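You operate a simulated robot arm through the tools that you are given. There is no shell and no other tool. Be economical: measure what you need, move in short steps, check, and stop when the job is done.

Carry out the task below with a simulated robot arm. There is one attempt and no reset: what you move stays moved.

TASK
Fit the missing end block and mill the medium pat into the bowl.
Fine: the pat lies by the mill; shut the guard and seat the hopper; nothing may run out beside the bowl; leave the black knob on wide, the white block in its slot and the small pats where they are.
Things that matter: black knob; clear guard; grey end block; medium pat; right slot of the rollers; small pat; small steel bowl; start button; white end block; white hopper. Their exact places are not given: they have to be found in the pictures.

It is judged by the outcome, as a careful person would: the job done as asked, and still so three seconds after it is handed in. It fails if anything else is knocked over, pushed out of place, dropped, spilled or broken.

THE ROBOT
A 6-joint arm with a two-finger parallel gripper on a trunk, on a base that drives. Base frame: it is fixed to the floor where the robot stands at the start and does not move with it; the origin is under the middle of the robot, x ahead of it, y to its left, z up; the surface under the hand at the start is at about z = 90. Readings come in cm, degrees, newtons and seconds.
With the tool pointing down near the work surface it reaches from about 10 to 62 cm from the robot's upright axis, wherever it stands. Its first joint turns from -166.0 to 166.0 degrees. Places, roughly: black knob [50, 0, 110]; clear guard [50, -20, 120]; right slot of the rollers [60, -30, 110]; start button [50, -10, 120]. Payload 1.57 kg.
The tool frame sits at the grasp point between the pads (the TCP): z along the fingers, y along the line on which they close. The tips reach 3 cm beyond it. Largest opening 11 cm; finger width 2.4, thickness 1.2; the body of the gripper, 4.8 by 11.2 cm, starts 7.8 cm behind the TCP.
Orientation is that of the tool frame in the base frame, as a unit quaternion [x, y, z, w]. With the fingers straight down and closing along the base's y, the tool's x points along the base's -x, its y along +y and its z along -z.

THE INTERFACE
- The arm moves only by the tool arm_command. Its argument "deltas" is text: rows parted by semicolons, each of 7 numbers parted by spaces: the finger opening in cm, from 0 to 11, then the shift along the tool's x, y, z in cm, then the turn, a rotation vector about the tool's x, y, z in degrees. In form: fingers tx ty tz rx ry rz; .... A call has 1 to 8 rows; each row shifts and turns the commanded pose from where the row before left it, along the tool's axes as they then stand. Each row takes 0.2 s and may step no farther than 5 cm and 8.6 degrees from the row before; otherwise, or with a gripper value out of range, the whole call is refused. Where a pose cannot be reached the arm comes as near as it can. A force on the tool above 90 N (or 10 N above the force at the start of the call, whichever is more), or a blocked arm, ends the call early, and 0.2 s more pass. Each finger travels about 10.8 cm/s and halts on what it meets, pressing with about 35 N; the grip force reading is that of the motor and also rises with nothing between the fingers. The clock runs only during rows and for 0.2 s after the last one: add rows that do not move to give the fingers time. The reply holds the time, the measured pose of the TCP, the force on the tool along the base axes, the opening and the grip force, in the units named above and with some noise, with the torque about the TCP (base axes, N m) and any sound that the robot's microphone picked up.
- Cameras (640 x 400 px; columns grow to the right, rows downward): "scene" is now at [3.9, 10.74, 188.98]; the picture's right is [-0.51, -0.86, 0.00], its down [-0.74, 0.43, -0.52] and it looks along [0.45, -0.26, -0.86] (base axes); focal length 260 px, centre (320, 200). "wrist" rides on the gripper at [7, 1.6, -14.1] in the tool frame; the picture's right is [-0.23, 0.97, 0.00], its down [-0.86, -0.20, -0.48] and it looks along [-0.47, -0.11, 0.88] (tool axes); focal length 222 px, centre (320, 200).
- grab_frame(camera): a new picture of that camera. The clock stands still meanwhile.
- raise_lower(by): slides the trunk up (or, below 0, down) by that many cm; the arm and the scene camera ride with it, the base frame stays. It gives what a move gives, with no picture.
- steer(legs): drives the robot by 1 to 6 legs, each [ahead, left, turn to the left] in cm, cm and degrees, along the robot's own axes; the way and the turn of a leg run together, so that a leg with both is an arc; at most 150 cm and 180 degrees a leg. The arm and the cameras ride along, it lands a little off, and it stops where it bumps. It gives what a move gives.
- aim_head(pan, tilt): turns the head with the scene camera to pan (to the left, within 120 degrees either way) and tilt (down, from -29 to 69), counted from straight ahead of the robot. It gives what a move gives.
- locate(camera, pixels): for up to 12 pixels [column, row] of the newest picture of that camera ("zoom" is the newest enlarged one), the place [x, y, z] in the base frame of the surface seen there, good to about 0.2 cm. The clock stands still meanwhile.
- zoom(camera, box): a new picture of the part [left, top, right, bottom] of that camera's present view, enlarged. The clock stands still meanwhile.
- sign_off(): hands the job in; it is judged then, once.

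Go step by step. Measure first, check grasps and placings, and put right what went wrong. The budget is 80 turns and 52 pictures, counting those below and the enlarged ones. Unless the task says otherwise, let go and move clear before handing in, and close with one line.

The tools are called after "Call:" as name(argument=value, ...) on one line, values as JSON. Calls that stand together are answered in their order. arm_command: Moves the arm, as the interface text tells. Its arguments: {"type":"object","properties":{"deltas":{"type":"string"}},"required":["deltas"]} The other tools are called the same way: raise_lower (by) slides the trunk up or down; steer (legs) drives the base; aim_head (pan, tilt) turns the head that bears the scene camera; grab_frame (camera) takes a picture; locate (camera, pixels) gives the place of the surface under pixels of a picture; zoom (camera, box) takes an enlarged picture of a part of a camera's view; sign_off () hands the job in.

At the start:

```text
t: 0.0
position: [39.65, -2.34, 152.49]
tcp_rot: [0.0, 1.0, 0.0, 0.0]
force: [-0.4, 0.9, 0.3]
wrist_torque: [0.03, 0.03, 0.01]
grip_width: 11.0
grip_force: 0.1
trunk travel left (down, up): [-50.0, 9.0]
robot x, y, heading: [0.05, 0.02, 0.2]
head pan, tilt: [-30.4, 58.9]
```

scene: 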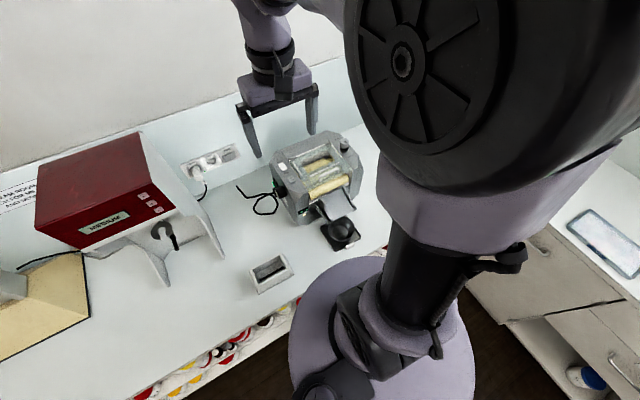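
wrist: 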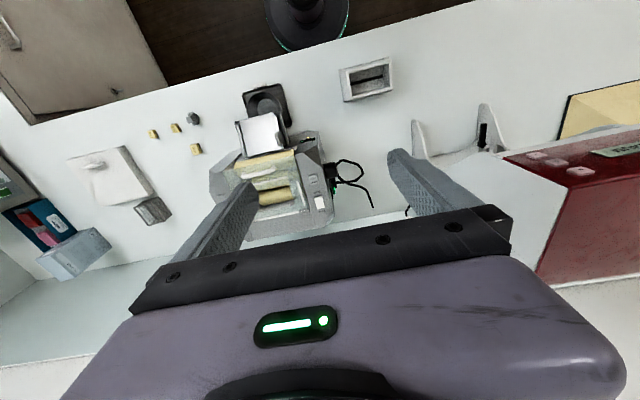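

The wrist view shows the mill near (270,180), small yellow pats near (175,130), a dark block at (193,118) and a white item at (110,175). I'll enlarge these parts.

Call:
zoom(camera="wrist", box=[200, 70, 400, 240])

Call:
zoom(camera="wrist", box=[0, 90, 240, 290])

```text
2.35 times, centred on (300, 155) of wrist
```

zoom: 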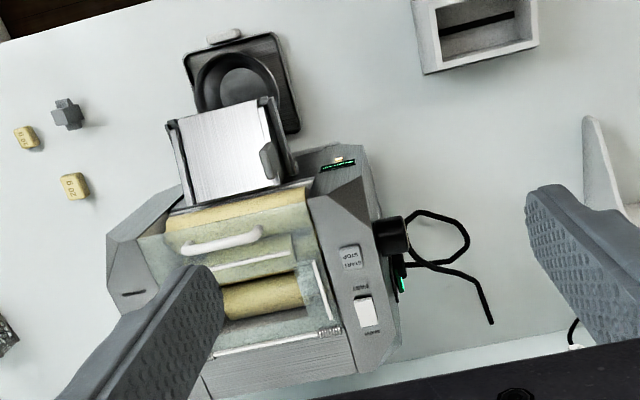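

```text
2.00 times, centred on (120, 190) of wrist
```

zoom: 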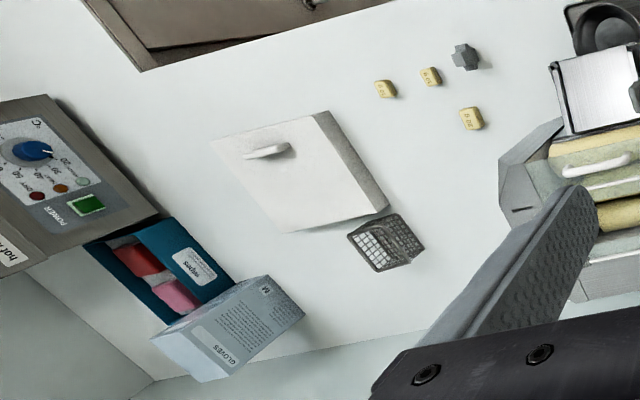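

The mill faces the robot; three pats and a grey cross-shaped block lie right of it, and a white slotted box (likely the hopper) lies to its left. I'll measure these points.

Call:
grab_frame(camera="wrist")

Call:
locate(camera="wrist", pixels=[[193, 118], [153, 134], [176, 127], [196, 149], [367, 78], [262, 135], [265, 105], [264, 162], [275, 196], [312, 178], [322, 203], [335, 168]])

Call:
zoom(camera="wrist", box=[140, 100, 220, 160])

Call:
zoom(camera="scene", box=[230, 110, 390, 300])

```text
47 pictures are left
```

wrist: 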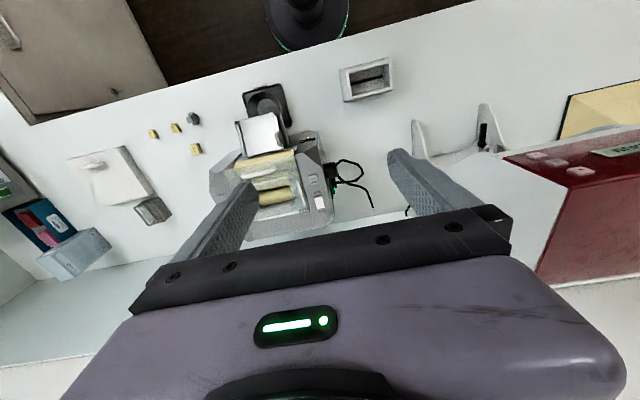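

```text
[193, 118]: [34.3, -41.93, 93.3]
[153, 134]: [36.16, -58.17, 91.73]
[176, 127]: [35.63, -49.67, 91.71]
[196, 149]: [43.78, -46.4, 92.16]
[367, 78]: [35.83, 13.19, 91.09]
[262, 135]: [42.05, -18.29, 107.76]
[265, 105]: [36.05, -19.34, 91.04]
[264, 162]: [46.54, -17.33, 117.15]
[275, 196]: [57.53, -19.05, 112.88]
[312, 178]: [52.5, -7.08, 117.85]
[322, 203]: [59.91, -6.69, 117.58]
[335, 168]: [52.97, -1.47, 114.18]
```

```text
6.67 times, centred on (180, 130) of wrist
```

zoom: 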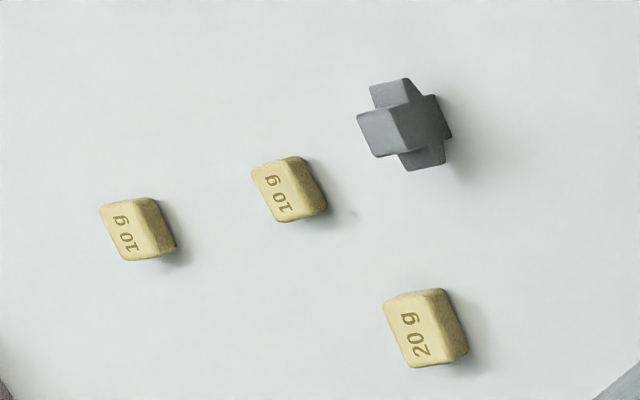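

```text
2.11 times, centred on (310, 205) of scene
```

zoom: 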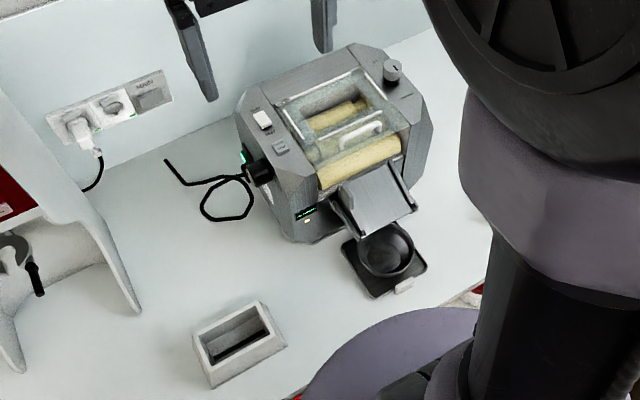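

The loose pats read 10 g, 10 g and 20 g, so the medium pat is likely the 20 g one, and the grey cross is the end block at (34.3,-41.9). I'll move the arm for a closer look at the mill.

Call:
arm_command(deltas="11 3 -3.5 0 0 0 0;11 3 -3.5 0 0 0 0;11 2 -3.5 2 0 0 0;11 2 0 4 0 0 0;11 0 0 4 0 0 0;11 0 0 0 0 0 0")

Call:
grab_frame(camera="wrist")

```text
t: 1.4
position: [29.55, -12.57, 142.33]
tcp_rot: [0.0, 1.0, 0.0, 0.0]
force: [-0.1, -0.3, 0.2]
wrist_torque: [-0.04, -0.03, 0.01]
grip_width: 11.02
grip_force: 0.0
trunk travel left (down, up): [-50.0, 9.0]
robot x, y, heading: [-0.13, 0.24, 0.1]
head pan, tilt: [-30.4, 58.9]
```

```text
44 pictures are left
```

wrist: 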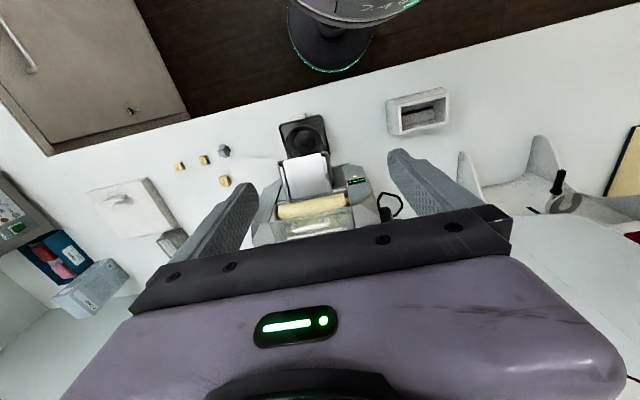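

The hand hides the mill from here, so I'll go farther ahead and higher so the mill appears above the gripper in the picture.

Call:
arm_command(deltas="11 0 -1 -4.5 0 0 0;11 -2.5 -1 -4 0 0 0;11 -4.5 -1 -1.5 0 0 0;11 -4.5 -1 0 0 0 0;11 -4.5 -1 0 0 0 0;11 -4.5 -1 0 0 0 0;11 -4 -1 0 0 0 0;11 0 0 0 0 0 0")

Call:
grab_frame(camera="wrist")

Call:
grab_frame(camera="scene")

```text
t: 3.2
position: [54.19, -19.7, 152.41]
tcp_rot: [0.0, 1.0, 0.0, 0.001]
force: [-0.1, -0.6, -0.9]
wrist_torque: [-0.02, -0.02, -0.03]
grip_width: 11.0
grip_force: 0.0
trunk travel left (down, up): [-50.0, 9.0]
robot x, y, heading: [-0.15, -0.1, 0.0]
head pan, tilt: [-30.4, 58.9]
```

```text
43 pictures are left
```

wrist: 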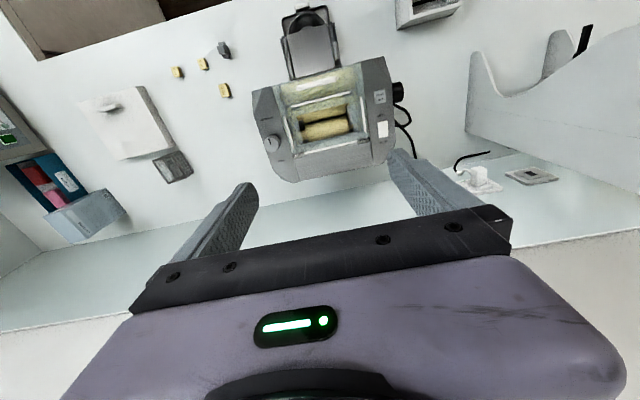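

```text
42 pictures are left
```

scene: 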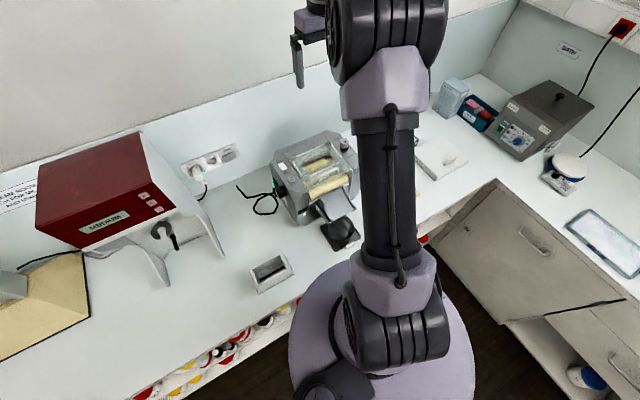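

Call:
zoom(camera="wrist", box=[236, 0, 426, 190])

Call:
zoom(camera="scene", box=[260, 120, 370, 260])

```text
2.11 times, centred on (331, 95) of wrist
```

zoom: 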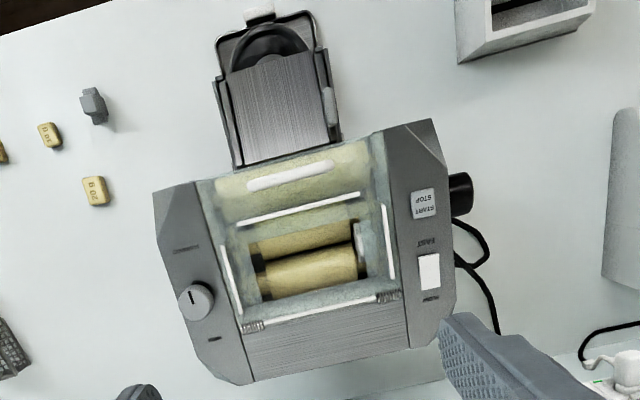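

```text
2.86 times, centred on (315, 190) of scene
```

zoom: 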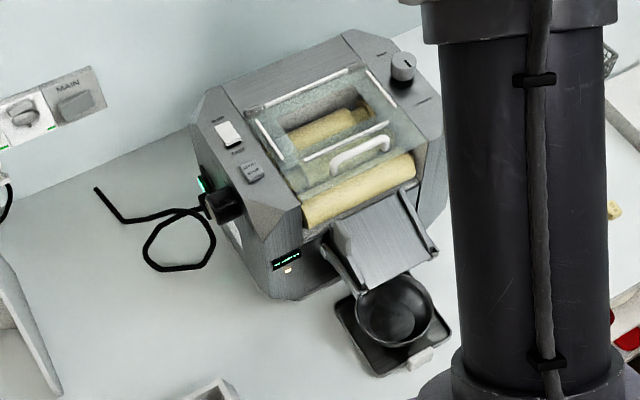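

The guard appears shut with an opening over the rollers; its hinge is at the back and its handle at the front. I'll enlarge the mill more and measure key points.

Call:
zoom(camera="wrist", box=[280, 50, 410, 180])

Call:
zoom(camera="wrist", box=[280, 80, 370, 150])

Call:
locate(camera="zoom", pixels=[[165, 195], [185, 270], [190, 235], [540, 120], [545, 180], [350, 140], [360, 215], [130, 70], [85, 270], [560, 30], [330, 50], [580, 300]])

```text
3.08 times, centred on (345, 115) of wrist
```

zoom: 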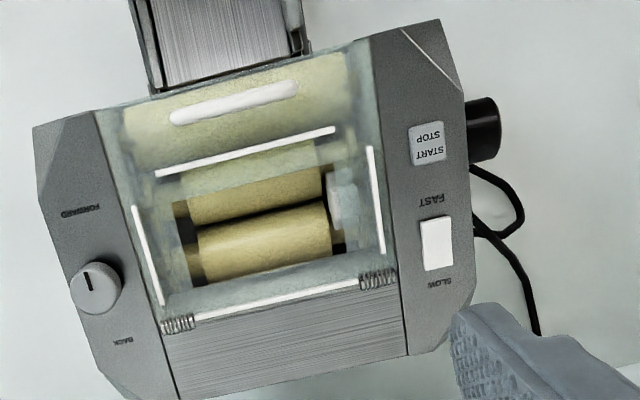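

```text
5.71 times, centred on (325, 115) of wrist
```

zoom: 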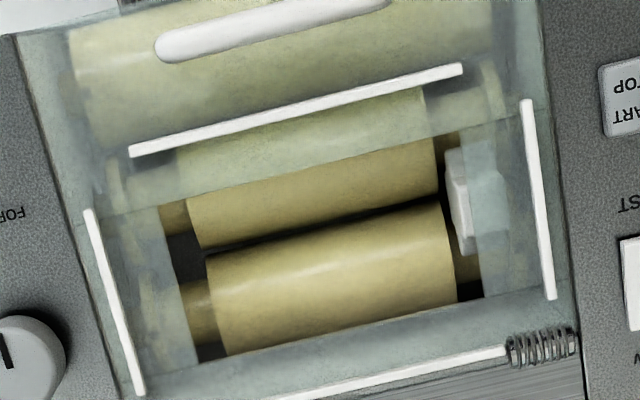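

```text
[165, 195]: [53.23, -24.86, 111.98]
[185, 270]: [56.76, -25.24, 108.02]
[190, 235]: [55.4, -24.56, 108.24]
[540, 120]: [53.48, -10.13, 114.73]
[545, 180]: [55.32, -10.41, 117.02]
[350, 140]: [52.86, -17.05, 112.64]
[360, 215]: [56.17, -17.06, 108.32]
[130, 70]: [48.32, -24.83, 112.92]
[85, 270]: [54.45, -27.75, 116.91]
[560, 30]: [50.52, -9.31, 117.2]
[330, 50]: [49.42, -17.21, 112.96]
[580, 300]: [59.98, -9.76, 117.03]
```

The opening in the guard leaves the dark right slot near (55.5,-24.6) and the white block on the left, partly under the clear pane, so the guard must be opened to fit the block. Next I look closely at the grey block and the pats.

Call:
arm_command(deltas="11 2.6 -3.5 0 0 0 0;11 2.6 -3.5 0 0 0 0;11 2.6 -3.5 0 0 0 0;11 2.6 -3.5 0 0 0 0;11 2.6 -3.5 0 0 0 0;11 2.6 -3.5 0 0 0 0;11 2.4 -3 3 0 0 0;11 0 0 5 0 0 0")

Call:
arm_command(deltas="11 0 0 5 0 0 0;11 0 0 5 0 0 0;11 0 0 5 0 0 0;11 0 0 5 0 0 0;11 0 0 5 0 0 0;11 0 0 5 0 0 0;11 0 0 0 0 0 0")

Call:
grab_frame(camera="wrist")

Call:
zoom(camera="scene", box=[260, 120, 370, 260])

```text
t: 5.0
position: [36.6, -43.95, 144.33]
tcp_rot: [0.0, 1.0, 0.0, 0.0]
force: [0.5, 0.2, -0.4]
wrist_torque: [0.01, 0.03, 0.0]
grip_width: 11.0
grip_force: 0.0
trunk travel left (down, up): [-50.0, 9.0]
robot x, y, heading: [-0.01, -0.27, 0.0]
head pan, tilt: [-30.4, 58.9]
```

```text
t: 6.6
position: [36.5, -43.98, 114.47]
tcp_rot: [0.0, 1.0, 0.0, 0.0]
force: [-0.4, 0.6, 0.0]
wrist_torque: [-0.03, -0.04, 0.01]
grip_width: 11.01
grip_force: 0.0
trunk travel left (down, up): [-50.0, 9.0]
robot x, y, heading: [0.08, 0.05, 0.2]
head pan, tilt: [-30.4, 58.9]
```

```text
37 pictures are left
```

wrist: 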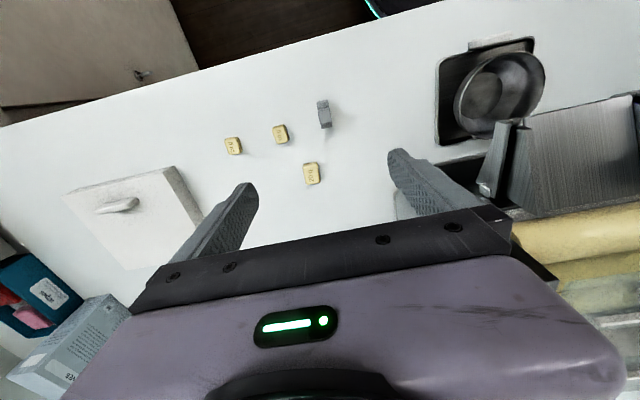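

```text
2.86 times, centred on (315, 190) of scene
```

zoom: 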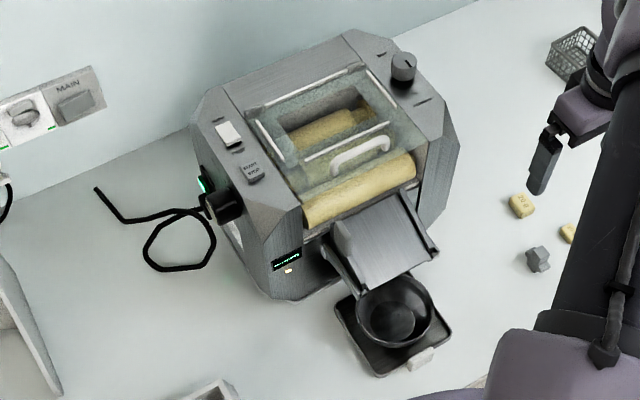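

Call:
zoom(camera="wrist", box=[210, 80, 350, 200])

Call:
locate(camera="zoom", pixels=[[520, 110], [515, 160], [550, 120], [545, 160], [535, 215], [460, 400], [440, 360], [490, 350], [300, 220], [100, 270]])

Call:
zoom(camera="wrist", box=[420, 20, 640, 200])

Call:
locate(camera="wrist", pixels=[[454, 90], [545, 80], [500, 52], [490, 136], [440, 65], [535, 40], [445, 143], [490, 90], [527, 125], [590, 100], [560, 110]])

```text
3.33 times, centred on (280, 140) of wrist
```

zoom: 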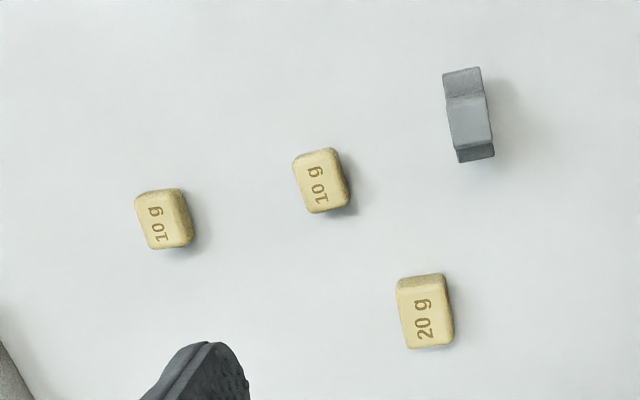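

```text
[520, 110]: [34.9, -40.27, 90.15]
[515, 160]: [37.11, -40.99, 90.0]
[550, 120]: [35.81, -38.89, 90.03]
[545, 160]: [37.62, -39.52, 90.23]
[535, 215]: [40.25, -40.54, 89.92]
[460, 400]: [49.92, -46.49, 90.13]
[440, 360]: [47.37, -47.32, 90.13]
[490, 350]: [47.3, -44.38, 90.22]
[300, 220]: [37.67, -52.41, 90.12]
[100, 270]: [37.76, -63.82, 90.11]
```

```text
2.22 times, centred on (530, 110) of wrist
```

zoom: 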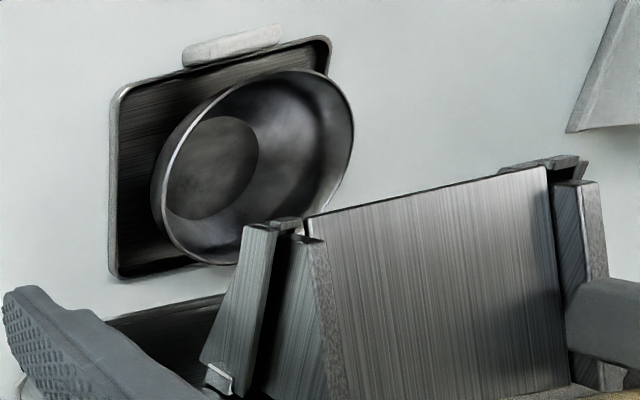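

```text
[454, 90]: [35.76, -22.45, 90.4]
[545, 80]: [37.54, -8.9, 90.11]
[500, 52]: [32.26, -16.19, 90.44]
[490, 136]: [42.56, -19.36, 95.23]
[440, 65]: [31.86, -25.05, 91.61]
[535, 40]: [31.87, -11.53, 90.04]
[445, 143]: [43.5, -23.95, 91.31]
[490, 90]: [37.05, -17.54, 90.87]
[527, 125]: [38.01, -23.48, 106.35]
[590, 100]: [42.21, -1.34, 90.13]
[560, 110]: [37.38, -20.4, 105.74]
```

Call:
zoom(camera="wrist", box=[300, 90, 348, 138])

Call:
locate(camera="wrist", pixels=[[318, 102], [328, 101], [322, 105], [322, 112], [329, 112], [322, 119], [330, 119], [325, 126], [331, 126], [311, 169], [311, 182], [316, 173]])

```text
8.33 times, centred on (324, 114) of wrist
```

zoom: 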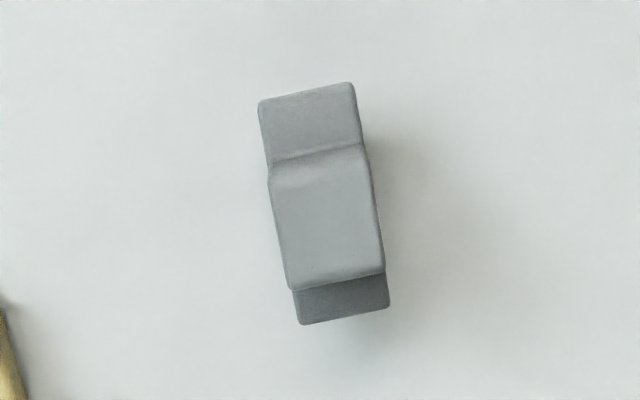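

```text
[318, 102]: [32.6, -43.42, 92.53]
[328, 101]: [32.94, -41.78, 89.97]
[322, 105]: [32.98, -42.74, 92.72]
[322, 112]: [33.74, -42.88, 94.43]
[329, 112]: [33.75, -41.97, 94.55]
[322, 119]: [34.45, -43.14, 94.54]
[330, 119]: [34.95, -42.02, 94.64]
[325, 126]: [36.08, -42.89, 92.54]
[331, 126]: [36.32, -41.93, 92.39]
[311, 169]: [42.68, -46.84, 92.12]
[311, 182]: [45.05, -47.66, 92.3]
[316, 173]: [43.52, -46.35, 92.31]
```

The grey block stands at about (34.3,-42.5), 4.6 cm tall, about 1.6 thick in y, with a 2.2 cm wide stem in x and tabs at z 92.5. Now I'll raise the hand, turn it 90° and look closely at the right slot and the guard.

Call:
arm_command(deltas="11 0 0 -5 0 0 8.5;11 0 0 -5 0 0 8.5;11 0 0 -5 0 0 8.5;11 0 0 -5 0 0 8.5;11 0 0 -2 0 0 8.5;11 0 0 0 0 0 8.5;11 0 0 0 0 0 8.5;11 0 0 0 0 0 8.5")

Call:
arm_command(deltas="11 0 0 0 0 0 8.5;11 0 0 0 0 0 8.5;11 0 0 0 0 0 5;11 3.5 3.4 0 0 0 0;11 3.5 3.4 0 0 0 0;11 3.5 3.4 0 0 0 0;11 3.5 3.4 0 0 0 0;11 3 3.9 0 0 0 0")

Call:
grab_frame(camera="wrist")

```text
t: 8.4
position: [36.27, -43.74, 136.48]
tcp_rot: [0.56, 0.829, -0.001, 0.0]
force: [-0.1, -0.6, -0.5]
wrist_torque: [-0.01, -0.02, -0.01]
grip_width: 11.0
grip_force: 0.2
trunk travel left (down, up): [-50.0, 9.0]
robot x, y, heading: [0.3, -0.12, -0.2]
head pan, tilt: [-30.4, 58.9]
```

```text
t: 10.2
position: [53.96, -26.64, 136.41]
tcp_rot: [0.707, 0.707, -0.001, -0.001]
force: [0.4, -0.3, -0.5]
wrist_torque: [0.0, 0.0, 0.0]
grip_width: 10.98
grip_force: 0.0
trunk travel left (down, up): [-50.0, 9.0]
robot x, y, heading: [0.01, -0.32, -0.0]
head pan, tilt: [-30.4, 58.9]
```

```text
32 pictures are left
```

wrist: 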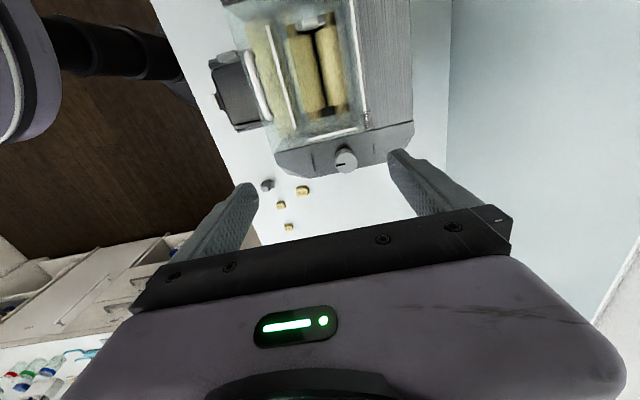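

Call:
zoom(camera="wrist", box=[230, 0, 380, 160])

Call:
locate(camera="wrist", pixels=[[248, 55], [262, 105], [263, 118], [255, 85], [275, 30], [294, 128], [346, 155], [354, 130], [318, 112], [310, 22], [300, 108], [345, 110]])

```text
2.50 times, centred on (305, 80) of wrist
```

zoom: 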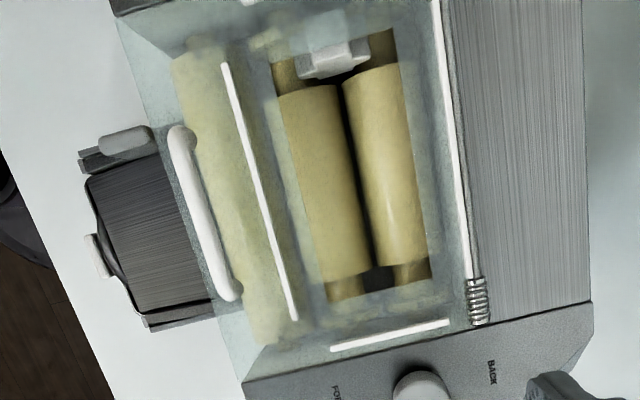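

```text
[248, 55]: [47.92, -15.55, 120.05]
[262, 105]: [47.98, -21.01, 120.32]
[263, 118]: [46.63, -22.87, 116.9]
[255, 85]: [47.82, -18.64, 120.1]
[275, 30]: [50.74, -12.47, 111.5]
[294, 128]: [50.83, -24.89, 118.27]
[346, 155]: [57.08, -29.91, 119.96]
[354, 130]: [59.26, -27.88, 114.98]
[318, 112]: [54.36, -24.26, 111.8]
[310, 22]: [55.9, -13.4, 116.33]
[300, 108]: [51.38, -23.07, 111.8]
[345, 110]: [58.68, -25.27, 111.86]
```

The handle bar runs along y from about -22.5 to -14 at x≈47.8, with its top at z≈120.2. The white block is at (55.9,-13.4), so the right slot centre is at about (55.9,-24.5). I'll descend over the handle with the fingers closing along x.

Call:
arm_command(deltas="6 2.7 -2.1 0 0 0 0;6 2.7 -2.1 0 0 0 0;6 2.7 -2.0 2 0 0 0;6 0 0 4 0 0 0;6 0 0 4 0 0 0;6 0 0 4 0 0 0;6 0 0 0.9 0 0 0;6 0 0 0 0 0 0")

Call:
grab_frame(camera="wrist")

Call:
zoom(camera="scene", box=[260, 120, 370, 260])

```text
t: 12.0
position: [47.39, -18.66, 121.61]
tcp_rot: [0.707, 0.707, 0.0, 0.0]
force: [-0.3, -0.2, -0.8]
wrist_torque: [0.04, 0.01, 0.01]
grip_width: 6.0
grip_force: 0.1
trunk travel left (down, up): [-50.0, 9.0]
robot x, y, heading: [0.08, -0.11, 0.1]
head pan, tilt: [-30.4, 58.9]
```

```text
30 pictures are left
```

wrist: 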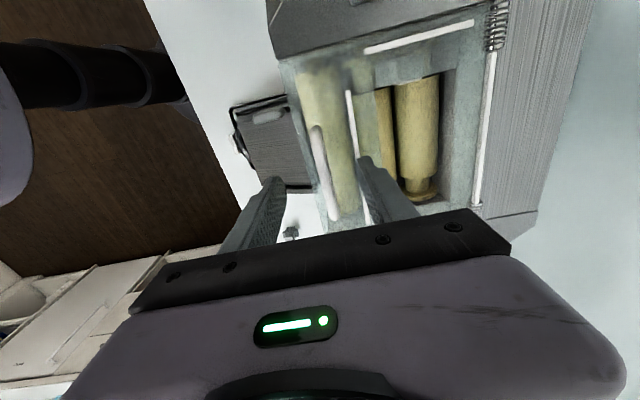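

```text
2.86 times, centred on (315, 190) of scene
```

zoom: 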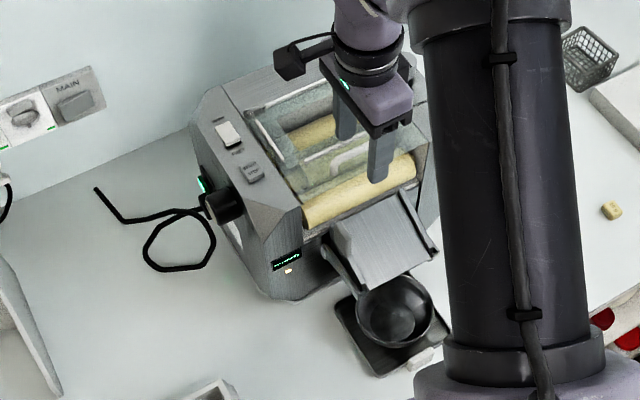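

The bar lies between the two fingers (wrist px ~(325,175)). Closing.

Call:
arm_command(deltas="3 0 0 0 0 0 0;2 0 0 0.5 0 0 0;0 0 0 0 0 0 0;0 0 0 0 0 0 0;0 0 0 0 0 0 0")

```text
t: 13.2
position: [47.84, -18.73, 121.18]
tcp_rot: [0.707, 0.708, 0.001, 0.001]
force: [28.3, -1.1, 20.5]
wrist_torque: [-0.2, -0.55, -0.04]
grip_width: 0.94
grip_force: 28.0
trunk travel left (down, up): [-50.0, 9.0]
robot x, y, heading: [0.21, -0.48, -0.1]
head pan, tilt: [-30.4, 58.9]
```

Call:
locate(camera="wrist", pixels=[[487, 80], [483, 160], [497, 30], [480, 200], [420, 35], [350, 110], [320, 160]])

Call:
arm_command(deltas="0 0 0.4 0 0 0 0;0 0 0.1 -0.5 0 0 0;0 0 0.3 -1 0 0 0")

```text
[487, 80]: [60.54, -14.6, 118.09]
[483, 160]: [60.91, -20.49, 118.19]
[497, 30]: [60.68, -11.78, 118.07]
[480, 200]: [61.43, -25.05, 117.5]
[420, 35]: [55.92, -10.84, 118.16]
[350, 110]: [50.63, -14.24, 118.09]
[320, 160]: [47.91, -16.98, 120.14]
```

```text
t: 14.0
position: [48.21, -18.71, 122.44]
tcp_rot: [0.707, 0.708, 0.0, -0.002]
force: [3.9, -2.1, -2.8]
wrist_torque: [-0.53, 0.0, -0.06]
grip_width: 0.96
grip_force: 27.7
trunk travel left (down, up): [-50.0, 9.0]
robot x, y, heading: [-0.27, 0.26, -0.4]
head pan, tilt: [-30.4, 58.9]
```

The guard lifts with the bar (hinge about (60.7, z 117.9), radius ~12.9). I'll follow the arc.

Call:
arm_command(deltas="0 0 0.56 -1.78 0 0 0;0 0 0.83 -1.72 0 0 0;0 0 1.0 -1.49 0 0 0;0 0 1.05 -1.18 0 0 0;0 0 0 0 0 0 0")

```text
t: 15.2
position: [51.72, -18.7, 128.86]
tcp_rot: [0.707, 0.707, 0.0, 0.0]
force: [-0.1, -5.3, -0.9]
wrist_torque: [-0.38, 0.04, -0.41]
grip_width: 0.94
grip_force: 28.1
trunk travel left (down, up): [-50.0, 9.0]
robot x, y, heading: [0.02, -0.03, -0.0]
head pan, tilt: [-30.4, 58.9]
```

Call:
arm_command(deltas="0 0 1.36 -1.18 0 0 0;0 0 1.31 -0.87 0 0 0;0 0 1.62 -0.79 0 0 0;0 0 1.49 -0.5 0 0 0;0 0 1.68 -0.33 0 0 0;0 0 1.66 -0.11 0 0 0;0 0 0 0 0 0 0")

Call:
zoom(camera="scene", box=[250, 90, 380, 260])

```text
t: 16.8
position: [60.85, -18.67, 132.56]
tcp_rot: [0.707, 0.707, 0.0, 0.0]
force: [0.3, -2.4, 0.5]
wrist_torque: [-0.35, -0.01, -0.68]
grip_width: 0.96
grip_force: 27.7
trunk travel left (down, up): [-50.0, 9.0]
robot x, y, heading: [-0.23, -0.08, 0.1]
head pan, tilt: [-30.4, 58.9]
```

```text
2.35 times, centred on (315, 175) of scene
```

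zoom: 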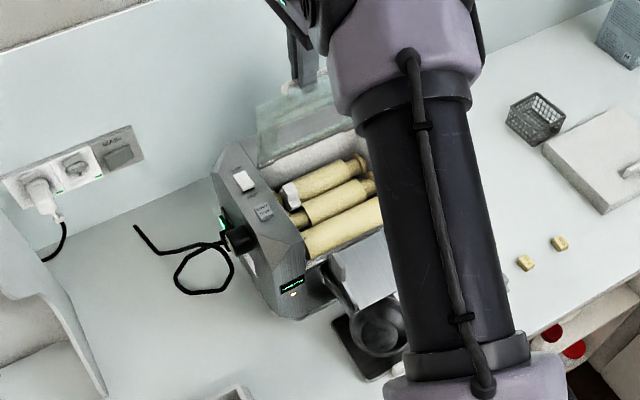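

The guard stands upright. I'll go past vertical a bit and then test whether it stays.

Call:
arm_command(deltas="0 0 1.8 0.13 0 0 0;0 0 1.54 0.31 0 0 0;0 0 1.5 0.5 0 0 0;0 0 0 0 0 0 0")

```text
t: 17.8
position: [65.78, -18.6, 131.7]
tcp_rot: [0.707, 0.707, 0.0, 0.001]
force: [2.6, 5.7, 3.5]
wrist_torque: [0.48, -0.12, -0.67]
grip_width: 0.96
grip_force: 28.3
trunk travel left (down, up): [-50.0, 9.0]
robot x, y, heading: [-0.06, 0.07, -0.0]
head pan, tilt: [-30.4, 58.9]
```

It reached 22° past vertical. I'll open the fingers slightly and lift straight up.

Call:
arm_command(deltas="1.8 0 0 0 0 0 0;2 0 0 0 0 0 0;2 0 0 -2 0 0 0;2 0 0 -4 0 0 0;2 0 -4 -4 0 0 0;2 -4 -3 0 0 0 0;2 -4 -2 0 0 0 0;2 0 0 0 0 0 0")

Call:
zoom(camera="scene", box=[250, 90, 380, 260])

Call:
grab_frame(camera="wrist")

```text
refused: row 5 steps farther than a row can; nothing moved
```

```text
2.35 times, centred on (315, 175) of scene
```

zoom: 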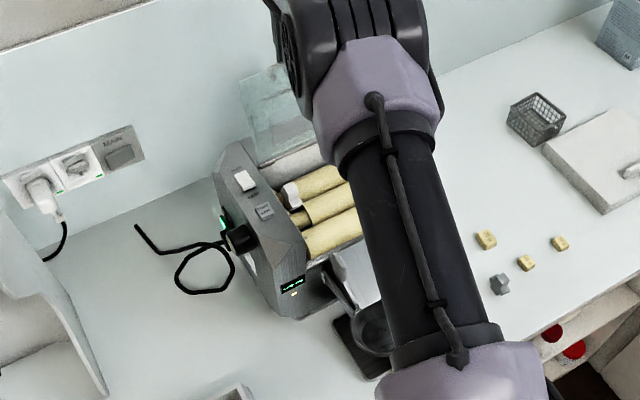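

```text
26 pictures are left
```

wrist: 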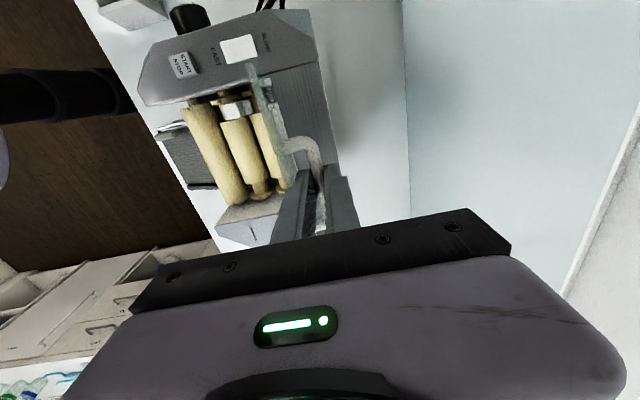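

Call:
arm_command(deltas="1.8 0 0 0 0 0 0;2 0 0 0 0 0 0;2 0 0 -2 0 0 0;2 0 0 -4 0 0 0;2 0 0 -4 0 0 0;2 -3 -3 0 0 0 0;2 -3 -3 0 0 0 0;2 0 0 0 0 0 0")

Call:
arm_command(deltas="8 -3 -2.5 0 0 0 0;8 -3 -1 1 0 0 0;8 -2 0 2 0 0 0;8 0 0 0 0 0 0")

Call:
grab_frame(camera="wrist")

```text
t: 19.6
position: [59.16, -24.01, 141.1]
tcp_rot: [0.708, 0.706, 0.0, 0.001]
force: [-0.3, 0.0, 0.8]
wrist_torque: [-0.03, -0.01, -0.01]
grip_width: 1.99
grip_force: 0.1
out of reach, approached as far as the arm can: row 5
trunk travel left (down, up): [-50.0, 9.0]
robot x, y, heading: [-0.09, -0.08, -0.0]
head pan, tilt: [-30.4, 58.9]
```

```text
t: 20.6
position: [55.48, -31.95, 138.35]
tcp_rot: [0.707, 0.707, 0.0, 0.0]
force: [-0.2, 0.5, 0.2]
wrist_torque: [-0.01, 0.0, 0.02]
grip_width: 8.02
grip_force: 0.1
trunk travel left (down, up): [-50.0, 9.0]
robot x, y, heading: [0.11, -0.09, 0.1]
head pan, tilt: [-30.4, 58.9]
```

```text
25 pictures are left
```

wrist: 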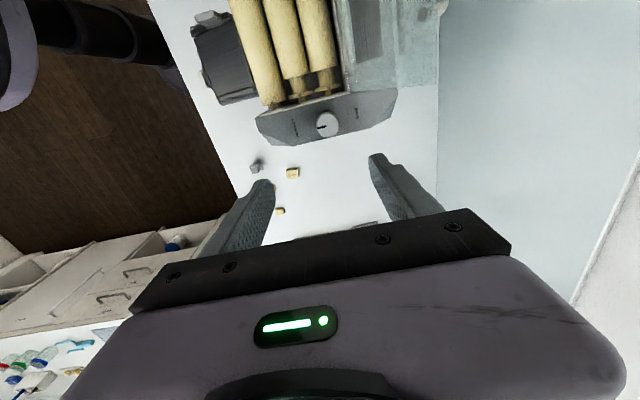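

The guard stays open. I'll enlarge the right slot.

Call:
zoom(camera="wrist", box=[250, 40, 360, 120])

Call:
locate(camera="wrist", pixels=[[298, 82], [306, 92], [320, 82], [333, 78], [327, 87], [322, 98], [310, 98], [305, 70], [296, 98], [338, 90], [317, 72], [311, 60]])

```text
5.00 times, centred on (305, 80) of wrist
```

zoom: 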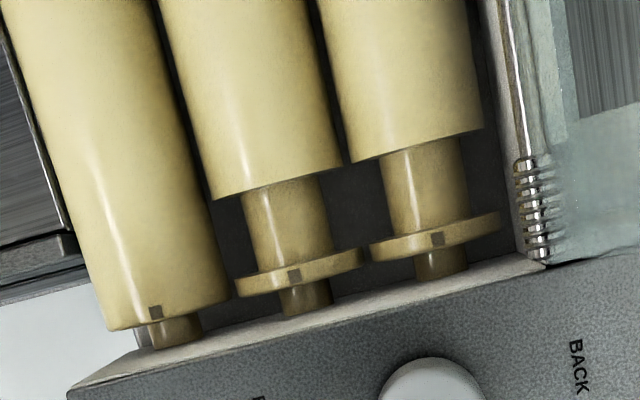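

```text
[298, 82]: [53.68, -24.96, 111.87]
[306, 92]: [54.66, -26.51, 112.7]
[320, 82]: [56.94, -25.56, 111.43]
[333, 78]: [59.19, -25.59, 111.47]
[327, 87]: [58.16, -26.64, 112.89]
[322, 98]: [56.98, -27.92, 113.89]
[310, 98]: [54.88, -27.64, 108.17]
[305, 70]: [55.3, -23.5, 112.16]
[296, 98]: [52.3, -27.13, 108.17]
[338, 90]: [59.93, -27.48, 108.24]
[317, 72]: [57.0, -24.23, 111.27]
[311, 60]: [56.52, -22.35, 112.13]
```

The right slot is a groove between the roller ends (y≈-23.9) and the flanges (y≈-26.3), with journals at x≈53.7 and 58.1, so the block goes at x≈55.9, y≈-25.1. I'll look at how the white block sits, as a model.

Call:
zoom(camera="scene", box=[285, 155, 325, 195])

Call:
locate(camera="zoom", pixels=[[320, 200], [290, 180], [330, 170], [300, 230]])

Call:
zoom(camera="scene", box=[370, 180, 420, 220])

```text
10.00 times, centred on (305, 175) of scene
```

zoom: 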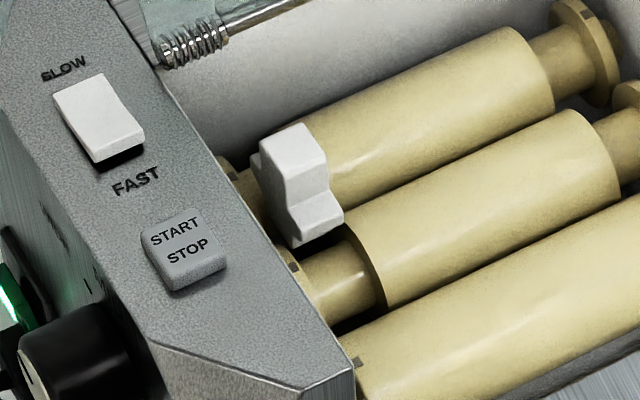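

```text
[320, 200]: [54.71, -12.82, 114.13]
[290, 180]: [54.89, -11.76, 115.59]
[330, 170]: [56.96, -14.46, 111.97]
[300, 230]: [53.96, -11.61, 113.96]
```

```text
10.00 times, centred on (395, 200) of scene
```

zoom: 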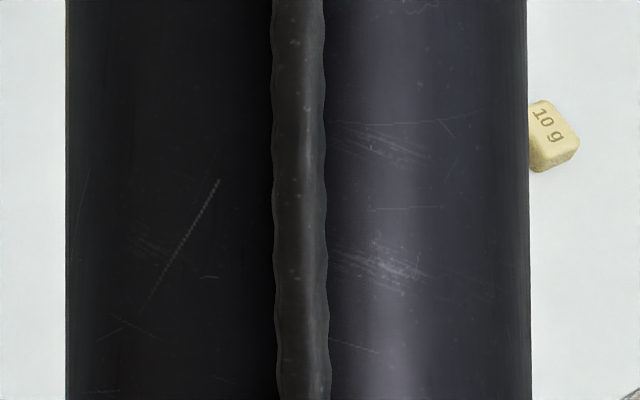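

The white block's shoulders lie at z 114.1 and its top at about 116.3, in the same posture as the grey one, so I'll grip the grey block by its upper stem along x. Moving above it.

Call:
arm_command(deltas="5 -2 -4.2 0 0 0 0;5 -2 -4.2 0 0 0 0;5 -2 -4.2 0 0 0 0;5 -2 -4.2 0 0 0 0;5 -2.7 -4.35 0 0 0 0;5 0 0 5 0 0 0;5 0 0 5 0 0 0;5 0 0 5 0 0 0")

Call:
arm_command(deltas="5 0 0 5 0 0 0;5 0 0 5 0 0 0;5 0 0 5 0 0 0;5 0 0 5 0 0 0;5 0 0 3 0 0 0;5 0 0 0 0 0 0")

Call:
grab_frame(camera="wrist")

```text
refused: row 5 steps farther than a row can; nothing moved
```

```text
t: 21.5
position: [56.47, -32.23, 123.0]
tcp_rot: [0.707, 0.707, 0.005, 0.015]
force: [2.3, -2.5, 4.3]
wrist_torque: [0.2, 0.27, 0.01]
grip_width: 4.31
grip_force: 0.0
trunk travel left (down, up): [-50.0, 9.0]
robot x, y, heading: [0.05, 0.23, 0.2]
head pan, tilt: [-30.4, 58.9]
stopped in row 4: the force on the tool passed its limit at 137 N (the readings are from after the stop); the commanded pose is now the measured one
```

```text
21 pictures are left
```

wrist: 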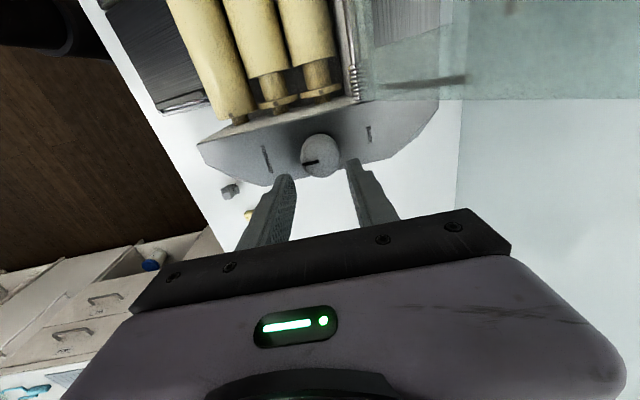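

The first call was refused, but the second one ran and pressed the fingers down at the mill's right cheek near the forward/back knob. I'll lift and check that nothing shifted.

Call:
arm_command(deltas="5 0 0 -5 0 0 0;5 0 0 -5 0 0 0;5 0 0 -5 0 0 0;5 0 0 0 0 0 0")

Call:
zoom(camera="wrist", box=[220, 0, 440, 160])

Call:
locate(camera="zoom", pixels=[[310, 320], [300, 210], [225, 250], [260, 235], [320, 345], [170, 170], [310, 225], [242, 240]])

```text
t: 22.5
position: [55.83, -32.36, 137.67]
tcp_rot: [0.707, 0.707, 0.004, 0.012]
force: [-0.6, -0.3, -0.5]
wrist_torque: [-0.01, -0.01, 0.01]
grip_width: 5.03
grip_force: 0.0
trunk travel left (down, up): [-50.0, 9.0]
robot x, y, heading: [0.28, 0.11, -0.1]
head pan, tilt: [-30.4, 58.9]
```

```text
2.50 times, centred on (330, 80) of wrist
```

zoom: 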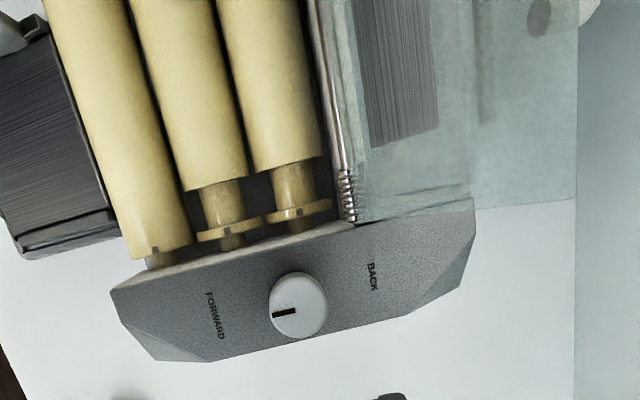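

```text
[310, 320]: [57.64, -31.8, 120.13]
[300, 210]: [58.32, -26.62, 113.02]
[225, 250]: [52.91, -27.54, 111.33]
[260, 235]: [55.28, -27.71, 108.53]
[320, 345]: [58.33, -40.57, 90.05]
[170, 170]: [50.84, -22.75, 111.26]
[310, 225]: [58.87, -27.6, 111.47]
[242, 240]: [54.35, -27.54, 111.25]
```

The knob still points to FORWARD and the mill has not moved. I'll level the tool again and go over the grey block, one call at a time.

Call:
arm_command(deltas="5 0 0 0 1.29 0.65 0;5 -1.72 -3.58 0 0 0 0;5 -1.72 -3.58 0 0 0 0;5 -1.72 -3.58 0 0 0 0;5 -1.72 -3.58 0 0 0 0;5 -1.72 -3.58 0 0 0 0;5 -1.69 -3.58 0 0 0 0;5 0 0 0 0 0 0")

```text
t: 24.3
position: [34.72, -42.43, 137.55]
tcp_rot: [0.707, 0.707, 0.001, 0.001]
force: [0.0, 0.3, 0.5]
wrist_torque: [-0.01, 0.03, -0.01]
grip_width: 5.01
grip_force: 0.1
trunk travel left (down, up): [-50.0, 9.0]
robot x, y, heading: [-0.16, -0.19, 0.1]
head pan, tilt: [-30.4, 58.9]
```

Call:
arm_command(deltas="5 0 0 5 0 0 0;5 0 0 5 0 0 0;5 0 0 5 0 0 0;5 0 0 5 0 0 0;5 0 0 5 0 0 0;5 0 0 5 0 0 0;5 0 0 5 0 0 0;5 0 0 0 0 0 0")

Call:
grab_frame(camera="wrist")

```text
t: 26.1
position: [34.85, -42.31, 102.3]
tcp_rot: [0.707, 0.707, 0.001, 0.0]
force: [-0.2, 0.0, -0.1]
wrist_torque: [-0.01, 0.0, -0.01]
grip_width: 4.99
grip_force: 0.0
trunk travel left (down, up): [-50.0, 9.0]
robot x, y, heading: [-0.1, -0.11, -0.1]
head pan, tilt: [-30.4, 58.9]
```

```text
19 pictures are left
```

wrist: 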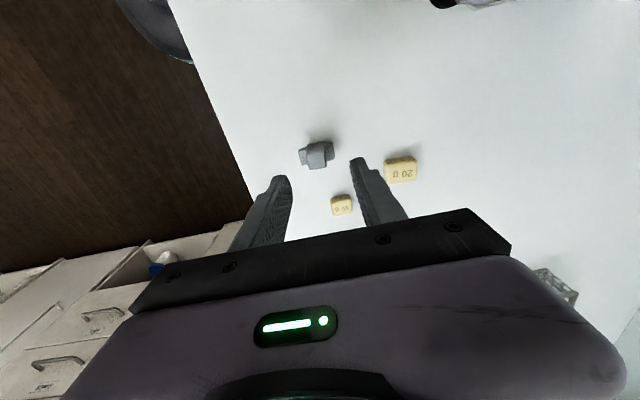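

Call:
locate(camera="wrist", pixels=[[308, 150], [325, 148], [316, 149], [312, 163], [322, 162], [316, 155], [401, 163], [390, 178], [415, 178], [400, 174]])

```text
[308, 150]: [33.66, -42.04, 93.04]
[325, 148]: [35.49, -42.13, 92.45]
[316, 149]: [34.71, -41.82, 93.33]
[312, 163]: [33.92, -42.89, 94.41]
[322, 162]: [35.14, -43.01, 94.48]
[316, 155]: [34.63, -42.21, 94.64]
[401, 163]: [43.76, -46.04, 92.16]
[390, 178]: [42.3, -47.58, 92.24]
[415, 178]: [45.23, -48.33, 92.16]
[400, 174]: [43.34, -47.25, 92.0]
```

The stem top is centred at about (34.45,-42.6). Correcting slightly, descending and closing.

Call:
arm_command(deltas="5 -0.3 -0.4 3 0 0 0;5 0 0 3 0 0 0;5 0 0 0.5 0 0 0;3 0 0 0 0 0 0;1 0 0 0 0 0 0;0 0 0 0 0 0 0;0 0 0 0 0 0 0")

```text
t: 27.7
position: [34.48, -42.9, 96.06]
tcp_rot: [0.707, 0.707, 0.001, 0.0]
force: [0.1, 0.0, -0.9]
wrist_torque: [0.0, 0.0, -0.02]
grip_width: 1.87
grip_force: 32.7
trunk travel left (down, up): [-50.0, 9.0]
robot x, y, heading: [0.14, 0.11, -0.0]
head pan, tilt: [-30.4, 58.9]
```

Gripped at 1.87 cm. Lifting.

Call:
arm_command(deltas="0 0 0 -5 0 0 0;0 0 0 -5 0 0 0;0 0 0 -5 0 0 0;0 0 0 -5 0 0 0;0 0 0 -5 0 0 0;0 0 0 -5 0 0 0;0 0 0 -5 0 0 0;0 0 0 0 0 0 0")

Call:
arm_command(deltas="0 2.5 3.1 0 0 0 0;0 2.5 3.1 0 0 0 0;0 2.5 3.1 0 0 0 0;0 2.5 3.1 0 0 0 0;0 2.5 3.1 0 0 0 0;0 2.5 3.1 0 0 0 0;0 2.4 2.9 0 0 0 0;0 0 0 0 0 0 0")

```text
t: 29.5
position: [34.23, -42.78, 130.92]
tcp_rot: [0.707, 0.707, 0.001, 0.0]
force: [-0.2, 1.2, -1.6]
wrist_torque: [-0.03, 0.01, 0.01]
grip_width: 1.9
grip_force: 33.5
trunk travel left (down, up): [-50.0, 9.0]
robot x, y, heading: [0.16, 0.15, 0.0]
head pan, tilt: [-30.4, 58.9]
```

```text
t: 31.3
position: [55.68, -25.61, 130.94]
tcp_rot: [0.708, 0.707, 0.002, 0.001]
force: [1.0, 0.4, -1.1]
wrist_torque: [0.02, -0.02, 0.04]
grip_width: 1.87
grip_force: 32.9
trunk travel left (down, up): [-50.0, 9.0]
robot x, y, heading: [0.06, -0.11, 0.0]
head pan, tilt: [-30.4, 58.9]
```

Call:
arm_command(deltas="0 0.15 0.25 4 0 0 0;0 0 0 4 0 0 0;0 0 0 2.5 0 0 0;0 0 0 0 0 0 0")

Call:
grab_frame(camera="wrist")

Call:
zoom(camera="scene", box=[280, 140, 370, 230])

```text
t: 32.3
position: [56.26, -25.35, 120.49]
tcp_rot: [0.707, 0.707, 0.001, 0.001]
force: [-0.2, 0.9, -0.9]
wrist_torque: [-0.03, -0.02, -0.02]
grip_width: 1.89
grip_force: 33.3
trunk travel left (down, up): [-50.0, 9.0]
robot x, y, heading: [0.29, 0.21, 0.3]
head pan, tilt: [-30.4, 58.9]
```

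```text
18 pictures are left
```

wrist: 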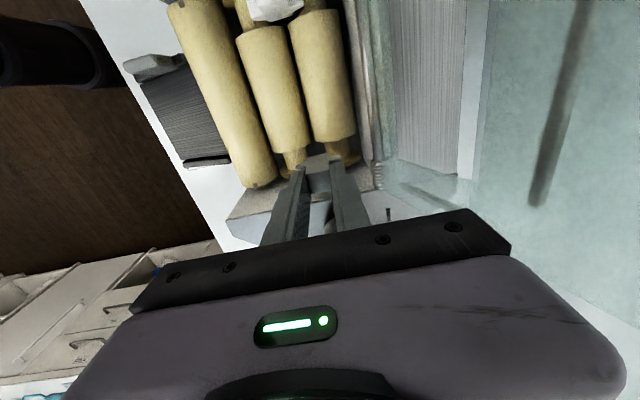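

```text
4.44 times, centred on (325, 185) of scene
```

zoom: 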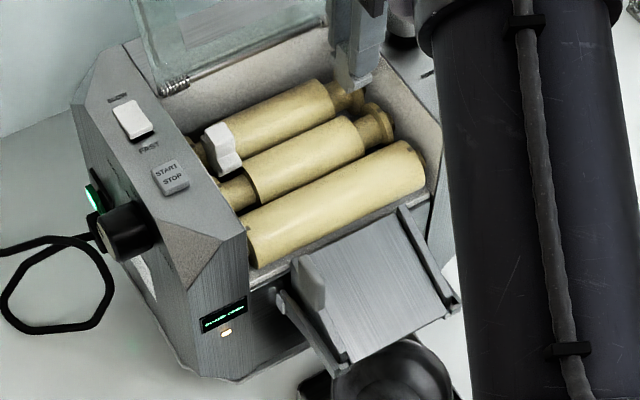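

Call:
arm_command(deltas="0 0 -0.15 1.2 0 0 0;0 0 0 0.8 0 0 0;0 0 0 0.4 0 0 0;0 0 0 0 0 0 0")

Call:
grab_frame(camera="wrist")

Call:
zoom(camera="wrist", box=[240, 100, 400, 220])

```text
t: 33.3
position: [55.92, -25.32, 118.15]
tcp_rot: [0.707, 0.707, 0.001, 0.0]
force: [0.4, 0.2, 0.3]
wrist_torque: [0.03, 0.04, 0.02]
grip_width: 1.88
grip_force: 33.2
trunk travel left (down, up): [-50.0, 9.0]
robot x, y, heading: [0.33, 0.07, -0.0]
head pan, tilt: [-30.4, 58.9]
```

```text
16 pictures are left
```

wrist: 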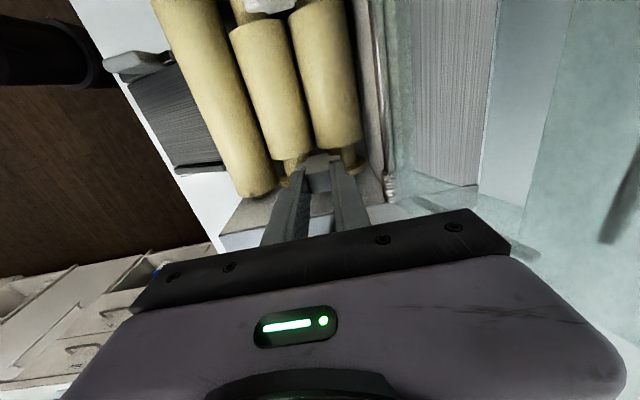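

```text
3.33 times, centred on (320, 160) of wrist
```

zoom: 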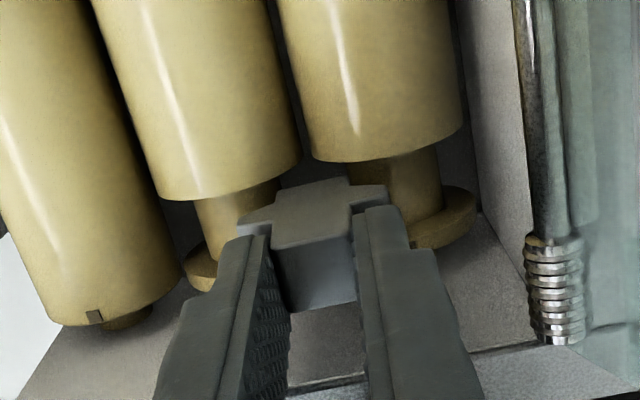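

The block sits centred over the nip between the journals. Lowering the last bit in small steps.

Call:
arm_command(deltas="0 0 0 0.3 0 0 0;0 0 0 0.2 0 0 0;0 0 0 0 0 0 0")

```text
t: 34.1
position: [55.99, -25.32, 117.97]
tcp_rot: [0.707, 0.707, 0.001, 0.002]
force: [3.7, 1.0, 24.7]
wrist_torque: [0.08, -0.05, 0.03]
grip_width: 1.87
grip_force: 32.7
trunk travel left (down, up): [-50.0, 9.0]
robot x, y, heading: [0.22, -0.16, -0.2]
head pan, tilt: [-30.4, 58.9]
```

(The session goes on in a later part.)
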